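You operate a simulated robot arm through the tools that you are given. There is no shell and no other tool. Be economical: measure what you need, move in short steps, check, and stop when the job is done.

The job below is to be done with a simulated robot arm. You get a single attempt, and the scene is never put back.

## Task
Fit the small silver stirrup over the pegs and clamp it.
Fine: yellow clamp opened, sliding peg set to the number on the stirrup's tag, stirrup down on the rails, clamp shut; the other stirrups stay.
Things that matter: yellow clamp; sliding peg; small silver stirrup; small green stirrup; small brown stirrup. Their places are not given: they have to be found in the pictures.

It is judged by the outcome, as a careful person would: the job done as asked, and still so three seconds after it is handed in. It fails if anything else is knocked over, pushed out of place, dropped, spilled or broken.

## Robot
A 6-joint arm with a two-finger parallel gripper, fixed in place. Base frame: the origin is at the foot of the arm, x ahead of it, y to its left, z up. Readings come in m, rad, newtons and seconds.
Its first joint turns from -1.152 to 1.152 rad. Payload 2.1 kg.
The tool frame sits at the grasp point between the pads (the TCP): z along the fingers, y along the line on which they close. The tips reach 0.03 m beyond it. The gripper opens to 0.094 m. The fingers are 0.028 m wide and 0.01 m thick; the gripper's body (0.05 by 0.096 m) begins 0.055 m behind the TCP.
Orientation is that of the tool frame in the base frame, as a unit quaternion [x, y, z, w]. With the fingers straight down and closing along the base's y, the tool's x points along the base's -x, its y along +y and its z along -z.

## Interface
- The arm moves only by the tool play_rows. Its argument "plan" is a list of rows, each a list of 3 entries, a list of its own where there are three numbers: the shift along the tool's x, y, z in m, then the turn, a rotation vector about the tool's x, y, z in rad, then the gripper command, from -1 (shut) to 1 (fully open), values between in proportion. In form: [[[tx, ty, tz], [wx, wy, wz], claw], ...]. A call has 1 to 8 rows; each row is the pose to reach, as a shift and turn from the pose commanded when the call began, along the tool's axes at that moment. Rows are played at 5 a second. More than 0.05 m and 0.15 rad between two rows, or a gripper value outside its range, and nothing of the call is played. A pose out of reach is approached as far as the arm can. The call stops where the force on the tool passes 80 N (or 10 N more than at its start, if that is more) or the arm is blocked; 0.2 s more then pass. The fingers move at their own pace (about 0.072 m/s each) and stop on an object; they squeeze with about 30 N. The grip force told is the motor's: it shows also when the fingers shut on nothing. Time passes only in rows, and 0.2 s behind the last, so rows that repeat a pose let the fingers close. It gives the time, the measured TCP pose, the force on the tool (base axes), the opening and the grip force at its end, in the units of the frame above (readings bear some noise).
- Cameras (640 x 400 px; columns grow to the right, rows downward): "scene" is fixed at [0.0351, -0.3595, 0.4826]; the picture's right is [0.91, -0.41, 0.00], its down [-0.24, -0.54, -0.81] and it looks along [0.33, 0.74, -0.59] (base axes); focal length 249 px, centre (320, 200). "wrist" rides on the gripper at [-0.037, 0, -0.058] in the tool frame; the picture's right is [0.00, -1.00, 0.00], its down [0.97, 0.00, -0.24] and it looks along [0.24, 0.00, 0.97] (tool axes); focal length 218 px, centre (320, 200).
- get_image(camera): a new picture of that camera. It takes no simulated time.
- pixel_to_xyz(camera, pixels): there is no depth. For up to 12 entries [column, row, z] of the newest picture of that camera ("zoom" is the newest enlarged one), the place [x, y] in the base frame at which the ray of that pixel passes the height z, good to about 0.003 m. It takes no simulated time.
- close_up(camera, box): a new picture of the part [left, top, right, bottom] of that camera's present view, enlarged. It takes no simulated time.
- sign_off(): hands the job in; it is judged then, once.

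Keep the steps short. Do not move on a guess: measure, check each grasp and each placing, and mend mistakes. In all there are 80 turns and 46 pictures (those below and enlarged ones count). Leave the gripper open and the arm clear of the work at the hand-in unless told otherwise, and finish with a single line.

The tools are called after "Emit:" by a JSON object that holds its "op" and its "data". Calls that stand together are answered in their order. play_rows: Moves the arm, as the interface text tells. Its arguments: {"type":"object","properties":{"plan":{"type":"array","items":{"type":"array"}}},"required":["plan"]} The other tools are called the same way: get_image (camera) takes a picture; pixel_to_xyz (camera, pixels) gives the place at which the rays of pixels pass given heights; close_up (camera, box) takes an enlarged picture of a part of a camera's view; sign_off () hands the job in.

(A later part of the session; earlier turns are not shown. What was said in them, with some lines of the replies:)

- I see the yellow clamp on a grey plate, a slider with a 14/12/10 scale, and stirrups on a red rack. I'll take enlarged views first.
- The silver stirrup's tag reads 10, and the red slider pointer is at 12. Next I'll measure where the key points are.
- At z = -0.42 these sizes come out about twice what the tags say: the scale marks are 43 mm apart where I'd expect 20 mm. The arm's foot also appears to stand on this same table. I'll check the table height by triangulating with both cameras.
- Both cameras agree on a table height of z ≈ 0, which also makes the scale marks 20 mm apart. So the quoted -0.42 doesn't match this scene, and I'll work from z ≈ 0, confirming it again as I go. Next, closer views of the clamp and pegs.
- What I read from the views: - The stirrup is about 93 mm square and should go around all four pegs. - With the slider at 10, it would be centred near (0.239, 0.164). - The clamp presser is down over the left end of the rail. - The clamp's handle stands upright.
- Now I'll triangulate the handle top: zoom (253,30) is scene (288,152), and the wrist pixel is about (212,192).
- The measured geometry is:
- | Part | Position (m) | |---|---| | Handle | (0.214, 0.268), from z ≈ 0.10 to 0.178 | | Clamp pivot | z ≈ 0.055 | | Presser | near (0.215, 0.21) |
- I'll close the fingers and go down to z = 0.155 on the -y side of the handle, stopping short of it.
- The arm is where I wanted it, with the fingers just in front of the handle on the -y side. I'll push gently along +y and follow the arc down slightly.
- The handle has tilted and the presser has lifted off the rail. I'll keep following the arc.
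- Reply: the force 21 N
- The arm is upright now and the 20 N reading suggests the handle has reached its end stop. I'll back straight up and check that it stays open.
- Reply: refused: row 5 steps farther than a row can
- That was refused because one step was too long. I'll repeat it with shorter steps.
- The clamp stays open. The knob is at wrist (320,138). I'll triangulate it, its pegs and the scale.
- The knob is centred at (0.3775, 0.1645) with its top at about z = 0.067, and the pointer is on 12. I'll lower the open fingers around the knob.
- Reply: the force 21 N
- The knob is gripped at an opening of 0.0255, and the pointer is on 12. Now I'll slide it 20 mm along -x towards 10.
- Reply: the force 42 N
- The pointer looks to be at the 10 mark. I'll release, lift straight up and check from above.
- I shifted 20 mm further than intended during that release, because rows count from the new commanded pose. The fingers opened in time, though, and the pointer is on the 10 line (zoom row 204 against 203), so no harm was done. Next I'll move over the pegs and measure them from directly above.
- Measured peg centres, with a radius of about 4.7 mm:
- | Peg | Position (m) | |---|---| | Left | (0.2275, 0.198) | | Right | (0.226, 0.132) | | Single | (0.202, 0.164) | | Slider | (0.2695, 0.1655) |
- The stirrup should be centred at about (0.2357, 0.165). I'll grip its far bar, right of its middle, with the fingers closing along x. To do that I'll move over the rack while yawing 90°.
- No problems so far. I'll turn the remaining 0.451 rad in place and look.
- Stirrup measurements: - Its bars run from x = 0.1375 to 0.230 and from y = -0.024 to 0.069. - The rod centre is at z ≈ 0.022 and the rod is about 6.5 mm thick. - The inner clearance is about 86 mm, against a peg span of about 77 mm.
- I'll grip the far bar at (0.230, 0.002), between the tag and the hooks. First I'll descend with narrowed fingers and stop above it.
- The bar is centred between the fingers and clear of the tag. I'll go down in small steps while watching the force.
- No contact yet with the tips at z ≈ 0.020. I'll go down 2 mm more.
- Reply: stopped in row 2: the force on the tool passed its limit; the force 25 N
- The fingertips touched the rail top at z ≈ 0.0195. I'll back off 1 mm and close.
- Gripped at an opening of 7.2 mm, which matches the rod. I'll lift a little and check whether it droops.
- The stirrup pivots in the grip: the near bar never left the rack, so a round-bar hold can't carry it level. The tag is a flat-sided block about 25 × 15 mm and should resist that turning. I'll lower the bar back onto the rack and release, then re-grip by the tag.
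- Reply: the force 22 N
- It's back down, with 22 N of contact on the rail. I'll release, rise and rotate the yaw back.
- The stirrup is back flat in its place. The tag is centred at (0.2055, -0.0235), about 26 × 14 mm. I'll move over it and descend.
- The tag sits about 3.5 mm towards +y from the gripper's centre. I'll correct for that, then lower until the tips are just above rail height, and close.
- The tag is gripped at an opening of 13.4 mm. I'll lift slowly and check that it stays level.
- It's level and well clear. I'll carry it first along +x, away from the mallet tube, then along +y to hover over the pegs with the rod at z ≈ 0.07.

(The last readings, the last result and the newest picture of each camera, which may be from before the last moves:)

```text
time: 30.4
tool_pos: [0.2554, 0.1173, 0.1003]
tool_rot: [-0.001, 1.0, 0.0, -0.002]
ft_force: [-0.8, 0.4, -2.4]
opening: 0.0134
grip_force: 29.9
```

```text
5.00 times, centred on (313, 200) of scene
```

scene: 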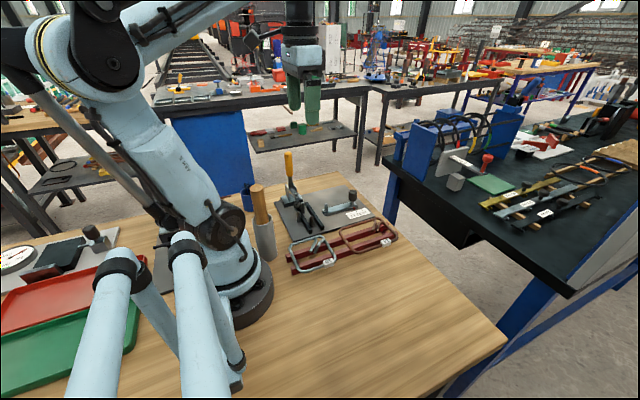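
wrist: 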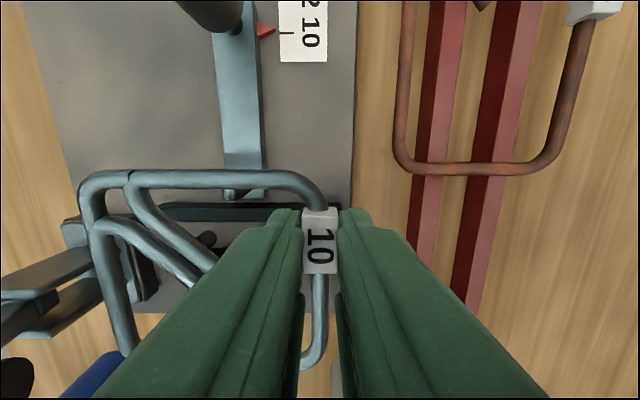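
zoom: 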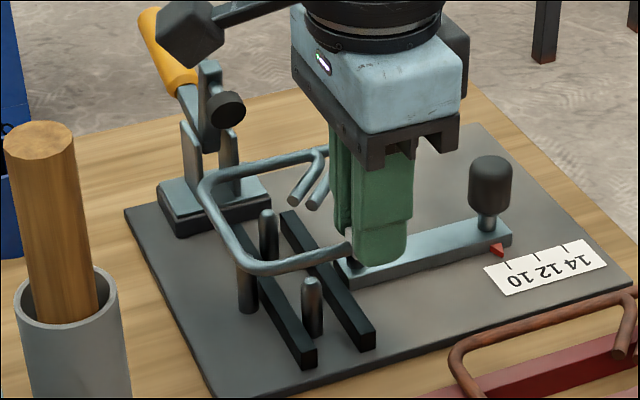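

I'll measure the held stirrup's bars at rod height z ≈ 0.0727.

Emit:
{"op": "pixel_to_xyz", "data": {"camera": "wrist", "pixels": [[200, 180, 0.0727], [160, 180, 0.0727], [260, 180, 0.0727], [320, 290, 0.0727], [317, 335, 0.0727], [106, 270, 0.0727], [118, 310, 0.0727], [320, 213, 0.078], [320, 272, 0.078]]}}

```text
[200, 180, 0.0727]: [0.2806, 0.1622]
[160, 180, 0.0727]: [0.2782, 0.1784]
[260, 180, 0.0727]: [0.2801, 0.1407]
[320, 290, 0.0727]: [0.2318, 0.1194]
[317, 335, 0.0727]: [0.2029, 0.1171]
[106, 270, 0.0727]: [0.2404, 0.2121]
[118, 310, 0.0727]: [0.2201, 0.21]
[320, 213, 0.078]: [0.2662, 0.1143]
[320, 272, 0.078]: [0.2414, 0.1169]
```

The stirrup's centre is at (0.2335, 0.1648), so it needs +2.5 mm in x. I'll shift and lower past the peg tops, watching the force.

Emit:
{"op": "play_rows", "data": {"plan": [[[-0.0026, 0, 0], [0, 0, 0], -1], [[-0.0026, 0, 0.01], [0, 0, 0], -1], [[-0.0026, 0, 0.018], [0, 0, 0], -1], [[-0.0026, 0, 0.026], [0, 0, 0], -1], [[-0.0026, 0, 0.033], [0, 0, 0], -1], [[-0.0026, 0, 0.033], [0, 0, 0], -1]]}}

Emit:
{"op": "close_up", "data": {"camera": "scene", "box": [265, 160, 361, 240]}}

```text
time: 31.8
tool_pos: [0.2588, 0.1183, 0.0655]
tool_rot: [-0.001, 1.0, 0.0, -0.002]
ft_force: [-2.6, -0.4, -1.9]
opening: 0.0134
grip_force: 30.1
```

```text
5.00 times, centred on (313, 200) of scene
```

zoom: 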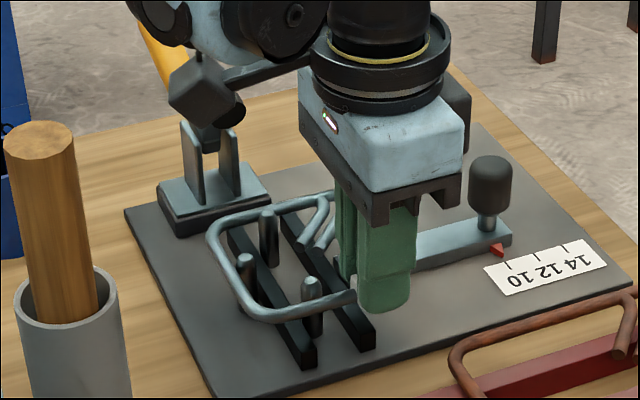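

All the pegs are inside the stirrup and the force is low. I'll lower in small steps until it touches the rails.

Emit:
{"op": "play_rows", "data": {"plan": [[[0, 0, 0.004], [0, 0, 0], -1], [[0, 0, 0.008], [0, 0, 0], -1], [[0, 0, 0.011], [0, 0, 0], -1], [[0, 0, 0.011], [0, 0, 0], -1]]}}

```text
time: 32.8
tool_pos: [0.2585, 0.1184, 0.0542]
tool_rot: [0.0, 1.0, -0.001, -0.002]
ft_force: [-1.4, 0.0, -2.6]
opening: 0.0136
grip_force: 29.7
```

Emit:
{"op": "play_rows", "data": {"plan": [[[0, 0, 0.0015], [0, 0, 0], -1], [[0, 0, 0.003], [0, 0, 0], -1], [[0, 0, 0.004], [0, 0, 0], -1], [[0, 0, 0.005], [0, 0, 0], -1], [[0, 0, 0.006], [0, 0, 0], -1]]}}

Emit:
{"op": "close_up", "data": {"camera": "scene", "box": [275, 180, 355, 240]}}

```text
time: 33.7
tool_pos: [0.2592, 0.1173, 0.0526]
tool_rot: [0.0, 1.0, 0.0, -0.003]
ft_force: [-1.6, -0.6, 19.0]
opening: 0.0137
grip_force: 30.2
stopped in row 4: the force on the tool passed its limit (the readings are from after the stop); the commanded pose is now the measured one
```

```text
6.67 times, centred on (315, 210) of scene
```

zoom: 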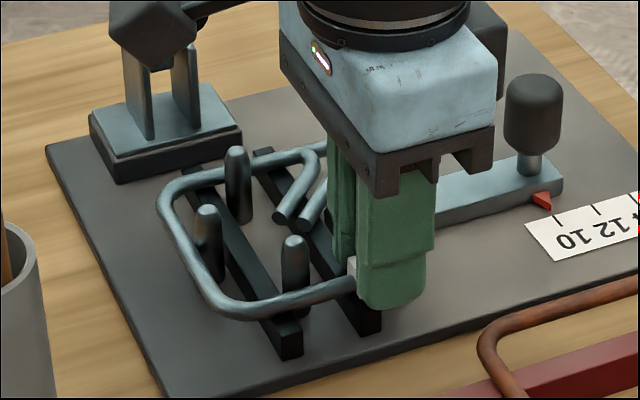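

It touched down at TCP z ≈ 0.0525 with 19 N, resting on the rails. I'll open the fingers slightly, lift straight up and inspect.

Emit:
{"op": "play_rows", "data": {"plan": [[[0, 0, 0], [0, 0, 0], -0.45], [[0, 0, 0], [0, 0, 0], -0.45], [[0, 0, -0.02], [0, 0, 0], -0.45], [[0, 0, -0.06], [0, 0, 0], -0.45], [[0, 0, -0.1], [0, 0, 0], -0.45], [[0, 0, -0.14], [0, 0, 0], -0.45], [[0, 0, -0.14], [0, 0, 0], -0.45]]}}

Emit:
{"op": "close_up", "data": {"camera": "scene", "box": [275, 180, 355, 240]}}

Emit:
{"op": "close_up", "data": {"camera": "wrist", "box": [160, 110, 352, 260]}}

```text
time: 35.3
tool_pos: [0.2591, 0.1174, 0.1924]
tool_rot: [0.0, 1.0, -0.001, -0.003]
ft_force: [-0.5, 0.1, -0.2]
opening: 0.0259
grip_force: 0.1
```

```text
6.67 times, centred on (315, 210) of scene
```

zoom: 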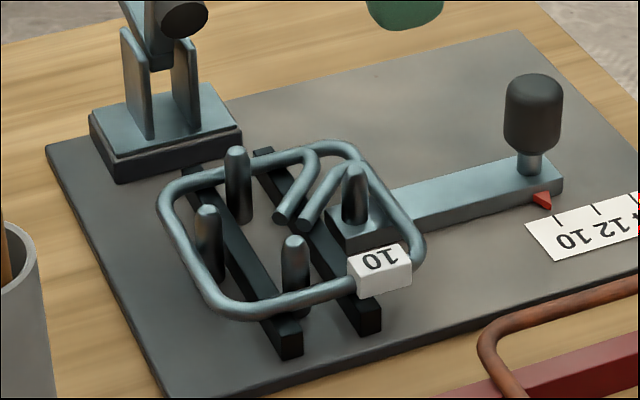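

```text
2.67 times, centred on (256, 185) of wrist
```

zoom: 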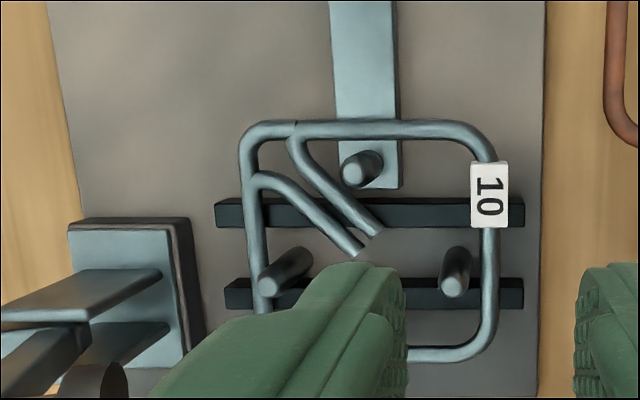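

The stirrup lies flat on both rails around all four pegs, and the pointer is still on 10. Next comes shutting the clamp: its handle end is at about y 0.378, z 0.113. I'll go over it with closed fingers to its outer (+y) side.

Emit:
{"op": "play_rows", "data": {"plan": [[[0.02, 0.03, -0.03], [0, 0, 0], -1], [[0.045, 0.065, -0.04], [0, 0, 0], -1], [[0.045, 0.11, -0.04], [0, 0, 0], -1], [[0.045, 0.155, -0.04], [0, 0, 0], -1], [[0.045, 0.2, -0.04], [0, 0, 0], -1], [[0.045, 0.245, -0.04], [0, 0, 0], -1], [[0.045, 0.2926, -0.04], [0, 0, 0], -1], [[0.045, 0.2926, -0.04], [0, 0, 0], -1]]}}

Emit:
{"op": "close_up", "data": {"camera": "wrist", "box": [220, 120, 500, 320]}}

```text
time: 37.1
tool_pos: [0.2142, 0.4096, 0.2337]
tool_rot: [0.0, 1.0, 0.0, -0.002]
ft_force: [-0.2, -0.2, 0.7]
opening: 0.0
grip_force: 29.9
```

```text
2.00 times, centred on (360, 220) of wrist
```

zoom: 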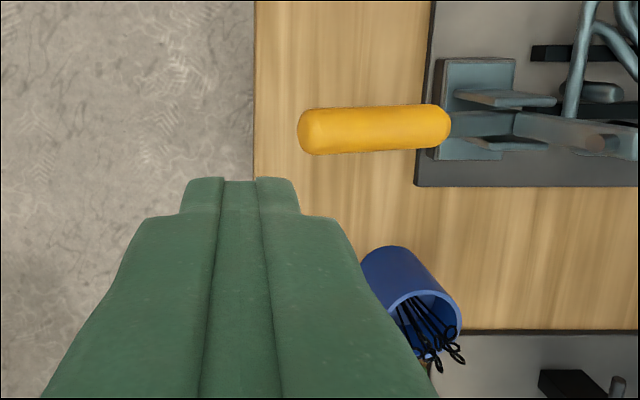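

The handle end is at y ≈ 0.383 and the fingers are just outside it. I'll descend to tip z ≈ 0.095.

Emit:
{"op": "play_rows", "data": {"plan": [[[0, 0, 0.04], [0, 0, 0], -1], [[0, 0, 0.08], [0, 0, 0], -1], [[0, 0, 0.11], [0, 0, 0], -1], [[0, 0, 0.11], [0, 0, 0], -1]]}}

Emit:
{"op": "close_up", "data": {"camera": "scene", "box": [245, 120, 345, 220]}}

```text
time: 38.1
tool_pos: [0.2133, 0.4101, 0.1224]
tool_rot: [-0.001, 1.0, -0.001, -0.003]
ft_force: [-0.2, -0.3, 0.2]
opening: 0.0
grip_force: 29.3
```

```text
4.00 times, centred on (295, 170) of scene
```

zoom: 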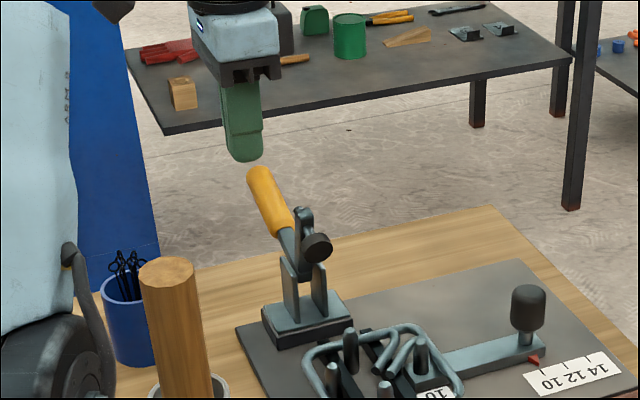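

Aligned. I'll push along -y, rising with the handle's arc.

Emit:
{"op": "play_rows", "data": {"plan": [[[0, -0.015, 0.0], [0, 0, 0], -1], [[0, -0.027, -0.006], [0, 0, 0], -1], [[0, -0.04, -0.014], [0, 0, 0], -1], [[0, -0.053, -0.023], [0, 0, 0], -1], [[0, -0.066, -0.031], [0, 0, 0], -1], [[0, -0.066, -0.031], [0, 0, 0], -1]]}}

Emit:
{"op": "close_up", "data": {"camera": "scene", "box": [245, 120, 345, 220]}}

```text
time: 38.9
tool_pos: [0.2132, 0.3825, 0.1368]
tool_rot: [-0.004, 1.0, 0.019, -0.001]
ft_force: [1.0, 9.3, 1.6]
opening: 0.0
grip_force: 30.5
stopped in row 4: the force on the tool passed its limit (the readings are from after the stop); the commanded pose is now the measured one
```

```text
4.00 times, centred on (295, 170) of scene
```

zoom: 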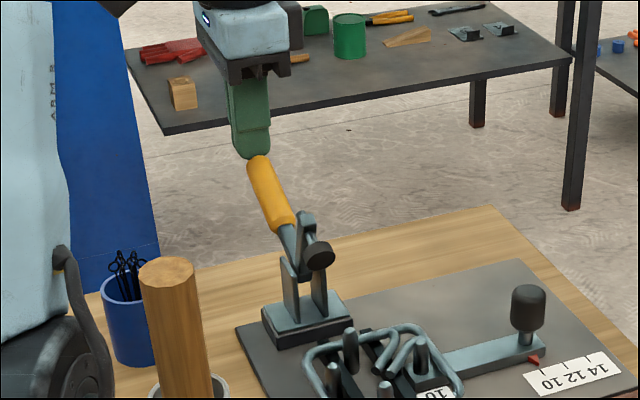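

It moved part way and then jammed against the finger by friction. From here I'll follow the handle end's true arc, rising more steeply at first.

Emit:
{"op": "play_rows", "data": {"plan": [[[0, -0.006, -0.008], [0, 0, 0], -1], [[0, -0.013, -0.015], [0, 0, 0], -1], [[0, -0.022, -0.023], [0, 0, 0], -1], [[0, -0.034, -0.031], [0, 0, 0], -1], [[0, -0.046, -0.039], [0, 0, 0], -1], [[0, -0.059, -0.045], [0, 0, 0], -1], [[0, -0.059, -0.045], [0, 0, 0], -1]]}}

Emit:
{"op": "close_up", "data": {"camera": "scene", "box": [245, 120, 345, 220]}}

```text
time: 39.7
tool_pos: [0.2132, 0.3674, 0.16]
tool_rot: [-0.006, 0.999, 0.036, 0.001]
ft_force: [0.9, 7.9, 6.3]
opening: 0.0003
grip_force: 30.1
stopped in row 4: the force on the tool passed its limit (the readings are from after the stop); the commanded pose is now the measured one
```

```text
4.00 times, centred on (295, 170) of scene
```

zoom: 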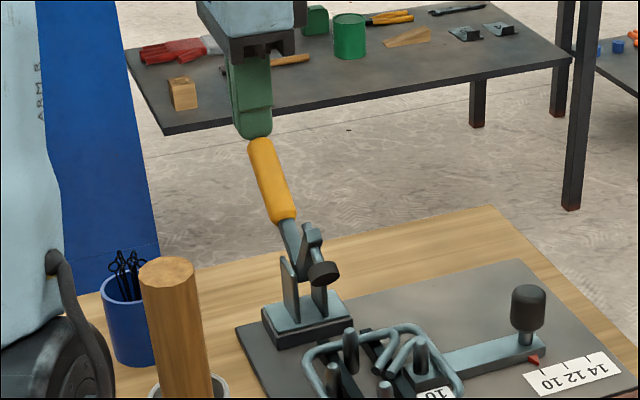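

It's making progress, but the angle wedges the fingertip against the handle's end and the tool has tilted about 4°. I'll back off and straighten the tool. Then I'll push horizontally with the finger lower, so the contact is on the handle's outer side.

Emit:
{"op": "play_rows", "data": {"plan": [[[0, 0.02, 0], [0.036, 0, 0.006], -1], [[0, 0.022, 0], [0.072, 0, 0.012], -1], [[0, 0.022, 0.015], [0.072, 0, 0.012], -1], [[0, 0.022, 0.028], [0.072, 0, 0.012], -1], [[0, 0.022, 0.028], [0.072, 0, 0.012], -1]]}}

Emit:
{"op": "close_up", "data": {"camera": "scene", "box": [245, 120, 345, 220]}}

```text
time: 40.9
tool_pos: [0.2124, 0.3918, 0.1338]
tool_rot: [0.0, 1.0, -0.002, 0.001]
ft_force: [0.6, 0.2, 0.0]
opening: 0.0001
grip_force: 30.3
```

```text
4.00 times, centred on (295, 170) of scene
```

zoom: 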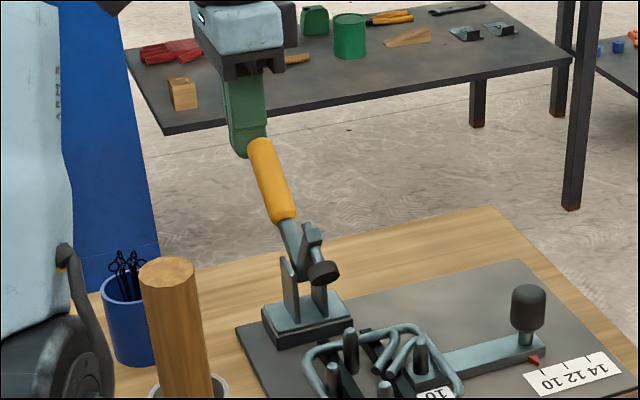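

The handle held its position. I'll push along -y with a slight rise.

Emit:
{"op": "play_rows", "data": {"plan": [[[0, -0.012, 0], [0, 0, 0], -1], [[0, -0.022, -0.002], [0, 0, 0], -1], [[0, -0.032, -0.006], [0, 0, 0], -1], [[0, -0.042, -0.011], [0, 0, 0], -1], [[0, -0.052, -0.015], [0, 0, 0], -1], [[0, -0.062, -0.018], [0, 0, 0], -1], [[0, -0.072, -0.02], [0, 0, 0], -1], [[0, -0.082, -0.021], [0, 0, 0], -1]]}}

```text
time: 41.7
tool_pos: [0.2128, 0.3713, 0.1412]
tool_rot: [-0.003, 1.0, 0.015, 0.005]
ft_force: [1.4, 8.5, 5.4]
opening: 0.0
grip_force: 29.8
stopped in row 3: the force on the tool passed its limit (the readings are from after the stop); the commanded pose is now the measured one
```

I've probably used up all my pictures, so I'll continue by force and position readings, using small slow steps. First I'll try a slow arc push in 2 mm steps.

Emit:
{"op": "play_rows", "data": {"plan": [[[0, -0.002, -0.002], [0.004, 0, 0], -1], [[0, -0.004, -0.004], [0.008, 0, 0], -1], [[0, -0.006, -0.006], [0.012, 0, 0], -1], [[0, -0.008, -0.008], [0.016, 0, 0], -1], [[0, -0.01, -0.01], [0.02, 0, 0], -1], [[0, -0.012, -0.012], [0.024, 0, 0], -1]]}}

```text
time: 43.1
tool_pos: [0.2124, 0.3596, 0.1521]
tool_rot: [-0.003, 1.0, 0.004, 0.004]
ft_force: [-5.2, 30.3, 24.4]
opening: 0.0
grip_force: 30.0
```

The tool reached (y 0.360, z 0.152), so the handle is yielding. I'll continue slowly along the arc.

Emit:
{"op": "play_rows", "data": {"plan": [[[0, -0.002, -0.002], [0, 0, 0], -1], [[0, -0.004, -0.0035], [0, 0, 0], -1], [[0, -0.006, -0.005], [0, 0, 0], -1], [[0, -0.008, -0.0065], [0, 0, 0], -1], [[0, -0.01, -0.008], [0, 0, 0], -1], [[0, -0.012, -0.009], [0, 0, 0], -1], [[0, -0.014, -0.01], [0, 0, 0], -1]]}}

```text
time: 44.7
tool_pos: [0.2122, 0.3434, 0.1623]
tool_rot: [-0.003, 1.0, -0.001, 0.004]
ft_force: [0.8, 0.4, 1.1]
opening: 0.0
grip_force: 30.1
```

The force has dropped to zero. Either the handle moved freely or the finger slipped over it. I'll see whether a picture is still available.

Emit:
{"op": "close_up", "data": {"camera": "scene", "box": [245, 120, 345, 220]}}

```text
refused: no pictures are left
```

No pictures are left, so I'll probe by touch. Moving down here is free if the finger is outside the handle, and meets resistance if it's on top.

Emit:
{"op": "play_rows", "data": {"plan": [[[0, 0, 0.003], [0, 0, 0], -1], [[0, 0, 0.006], [0, 0, 0], -1], [[0, 0, 0.009], [0, 0, 0], -1], [[0, 0, 0.009], [0, 0, 0], -1]]}}

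```text
time: 45.5
tool_pos: [0.2116, 0.35, 0.1581]
tool_rot: [-0.006, 1.0, 0.009, 0.007]
ft_force: [1.2, 10.1, 12.4]
opening: 0.0002
grip_force: 30.0
stopped in row 3: the force on the tool passed its limit (the readings are from after the stop); the commanded pose is now the measured one
```

The tip is sitting on the handle's end cap. I'll back off outwards, straighten, and go lower. Then I'll push horizontally at a slow 2 mm per row, since the clamp seems to resist fast motion.

Emit:
{"op": "play_rows", "data": {"plan": [[[0, 0.015, -0.003], [0, 0, 0], -1], [[0, 0.04, -0.003], [0.018, 0, 0.012], -1], [[0, 0.04, 0.01], [0.018, 0, 0.012], -1], [[0, 0.04, 0.028], [0.018, 0, 0.012], -1], [[0, 0.04, 0.033], [0.018, 0, 0.012], -1], [[0, 0.03, 0.033], [0.018, 0, 0.012], -1], [[0, 0.025, 0.033], [0.018, 0, 0.012], -1], [[0, 0.025, 0.033], [0.018, 0, 0.012], -1]]}}

```text
time: 47.3
tool_pos: [0.2125, 0.3733, 0.1243]
tool_rot: [0.0, 1.0, -0.001, 0.006]
ft_force: [-1.0, -0.4, -0.2]
opening: 0.0002
grip_force: 30.0
```

Straight and free at y = 0.373, with the tip at z = 0.094. Slow horizontal push now.

Emit:
{"op": "play_rows", "data": {"plan": [[[0, -0.002, 0], [0, 0, 0], -1], [[0, -0.004, 0], [0, 0, 0], -1], [[0, -0.006, 0], [0, 0, 0], -1], [[0, -0.008, 0], [0, 0, 0], -1], [[0, -0.01, 0], [0, 0, 0], -1], [[0, -0.012, 0], [0, 0, 0], -1]]}}

```text
time: 48.7
tool_pos: [0.2118, 0.362, 0.1239]
tool_rot: [0.002, 1.0, -0.001, 0.006]
ft_force: [-0.1, -0.6, -0.1]
opening: 0.0
grip_force: 29.9
```

Emit:
{"op": "play_rows", "data": {"plan": [[[0, -0.002, 0], [0, 0, 0], -1], [[0, -0.004, 0], [0, 0, 0], -1], [[0, -0.006, 0], [0, 0, 0], -1], [[0, -0.008, 0], [0, 0, 0], -1], [[0, -0.01, 0], [0, 0, 0], -1], [[0, -0.012, 0], [0, 0, 0], -1]]}}

```text
time: 50.1
tool_pos: [0.2113, 0.3513, 0.1246]
tool_rot: [0.001, 1.0, 0.0, 0.006]
ft_force: [-0.5, 2.0, 1.5]
opening: 0.0002
grip_force: 30.6
```

Light contact begins at y ≈ 0.351. I'll continue slowly.

Emit:
{"op": "play_rows", "data": {"plan": [[[0, -0.002, 0], [0, 0, 0], -1], [[0, -0.004, 0], [0, 0, 0], -1], [[0, -0.006, 0], [0, 0, 0], -1], [[0, -0.008, -0.001], [0, 0, 0], -1], [[0, -0.01, -0.002], [0, 0, 0], -1], [[0, -0.012, -0.003], [0, 0, 0], -1]]}}

```text
time: 51.5
tool_pos: [0.2121, 0.3394, 0.1268]
tool_rot: [0.001, 1.0, -0.001, 0.005]
ft_force: [-0.1, 1.7, 0.3]
opening: 0.0
grip_force: 29.2
```

The handle moves with about 2 N. I'll continue along -y, rising slightly to keep the gripper body above the handle end.

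Emit:
{"op": "play_rows", "data": {"plan": [[[0, -0.003, -0.002], [0, 0, 0], -1], [[0, -0.006, -0.004], [0, 0, 0], -1], [[0, -0.009, -0.006], [0, 0, 0], -1], [[0, -0.012, -0.008], [0, 0, 0], -1], [[0, -0.015, -0.01], [0, 0, 0], -1], [[0, -0.018, -0.012], [0, 0, 0], -1], [[0, -0.021, -0.014], [0, 0, 0], -1]]}}

```text
time: 53.1
tool_pos: [0.2106, 0.3177, 0.1405]
tool_rot: [0.001, 1.0, -0.001, 0.006]
ft_force: [-0.3, 0.5, 1.3]
opening: 0.0
grip_force: 29.5
```

Emit:
{"op": "play_rows", "data": {"plan": [[[-0.002, -0.003, -0.001], [0, 0, 0], -1], [[-0.003, -0.006, -0.002], [0, 0, 0], -1], [[-0.003, -0.009, -0.003], [0, 0, 0], -1], [[-0.003, -0.012, -0.004], [0, 0, 0], -1], [[-0.003, -0.015, -0.005], [0, 0, 0], -1], [[-0.003, -0.018, -0.006], [0, 0, 0], -1], [[-0.003, -0.021, -0.007], [0, 0, 0], -1]]}}

```text
time: 54.7
tool_pos: [0.2138, 0.2956, 0.1479]
tool_rot: [0.002, 1.0, -0.001, 0.005]
ft_force: [-0.2, -0.1, 0.8]
opening: 0.0
grip_force: 29.9
```

The handle is near vertical now. I'll press on slowly until it resists.

Emit:
{"op": "play_rows", "data": {"plan": [[[0, -0.002, 0], [0, 0, 0], -1], [[0, -0.004, 0], [0, 0, 0], -1], [[0, -0.006, 0], [0, 0, 0], -1], [[0, -0.008, 0], [0, 0, 0], -1], [[0, -0.008, 0], [0, 0, 0], -1]]}}

```text
time: 55.9
tool_pos: [0.2149, 0.2917, 0.1497]
tool_rot: [0.0, 1.0, 0.004, 0.007]
ft_force: [-0.2, 41.0, 7.9]
opening: 0.0002
grip_force: 30.3
```

A firm stop: 41 N at y = 0.2917, so the handle's outer face is at about 0.28. That matches the upright, shut position I measured at the start. I'll give one small extra press to make sure, then ease off and check whether it springs back.

Emit:
{"op": "play_rows", "data": {"plan": [[[0, -0.001, 0], [0, 0, 0], -1], [[0, -0.002, 0], [0, 0, 0], -1], [[0, -0.002, 0], [0, 0, 0], -1]]}}

Emit:
{"op": "play_rows", "data": {"plan": [[[0, 0.004, 0], [0, 0, 0], -1], [[0, 0.008, 0], [0, 0, 0], -1], [[0, 0.008, 0], [0, 0, 0], -1], [[0, 0.008, 0], [0, 0, 0], -1]]}}

```text
time: 56.7
tool_pos: [0.2152, 0.2907, 0.1484]
tool_rot: [0.0, 1.0, 0.008, 0.007]
ft_force: [1.3, 61.5, 8.5]
opening: 0.0
grip_force: 29.7
```

```text
time: 57.7
tool_pos: [0.2154, 0.2928, 0.1479]
tool_rot: [0.001, 1.0, -0.002, 0.005]
ft_force: [-0.8, -0.5, -0.2]
opening: 0.0001
grip_force: 29.6
```

Hard stop confirmed: 61 N with no further travel, and zero force once I eased off, so it doesn't spring back. I'll retreat outwards, rise, and open the gripper when clear.

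Emit:
{"op": "play_rows", "data": {"plan": [[[0, 0.015, 0], [0, 0, 0], -1], [[0, 0.04, 0], [0, 0, 0], -1], [[0, 0.045, -0.04], [0, 0, 0], -1], [[0, 0.045, -0.085], [0, 0, 0], -1], [[0, 0.045, -0.13], [0, 0, 0], -1], [[-0.03, 0.03, -0.16], [0, 0, 0], -1], [[-0.06, 0.0, -0.18], [0, 0, 0], 0.5], [[-0.06, 0.0, -0.18], [0, 0, 0], 1]]}}

```text
time: 59.5
tool_pos: [0.2728, 0.2953, 0.329]
tool_rot: [0.001, 1.0, 0.0, 0.006]
ft_force: [-0.3, -0.8, -0.2]
opening: 0.08
grip_force: 0.0
```

Emit:
{"op": "sign_off", "data": {}}

```text
The job is handed in.
```

The small silver stirrup (tag 10) is down on the rails around the pegs with the slider set to 10, and the yellow clamp is shut, though I ran out of pictures and confirmed the shut clamp only by touch.
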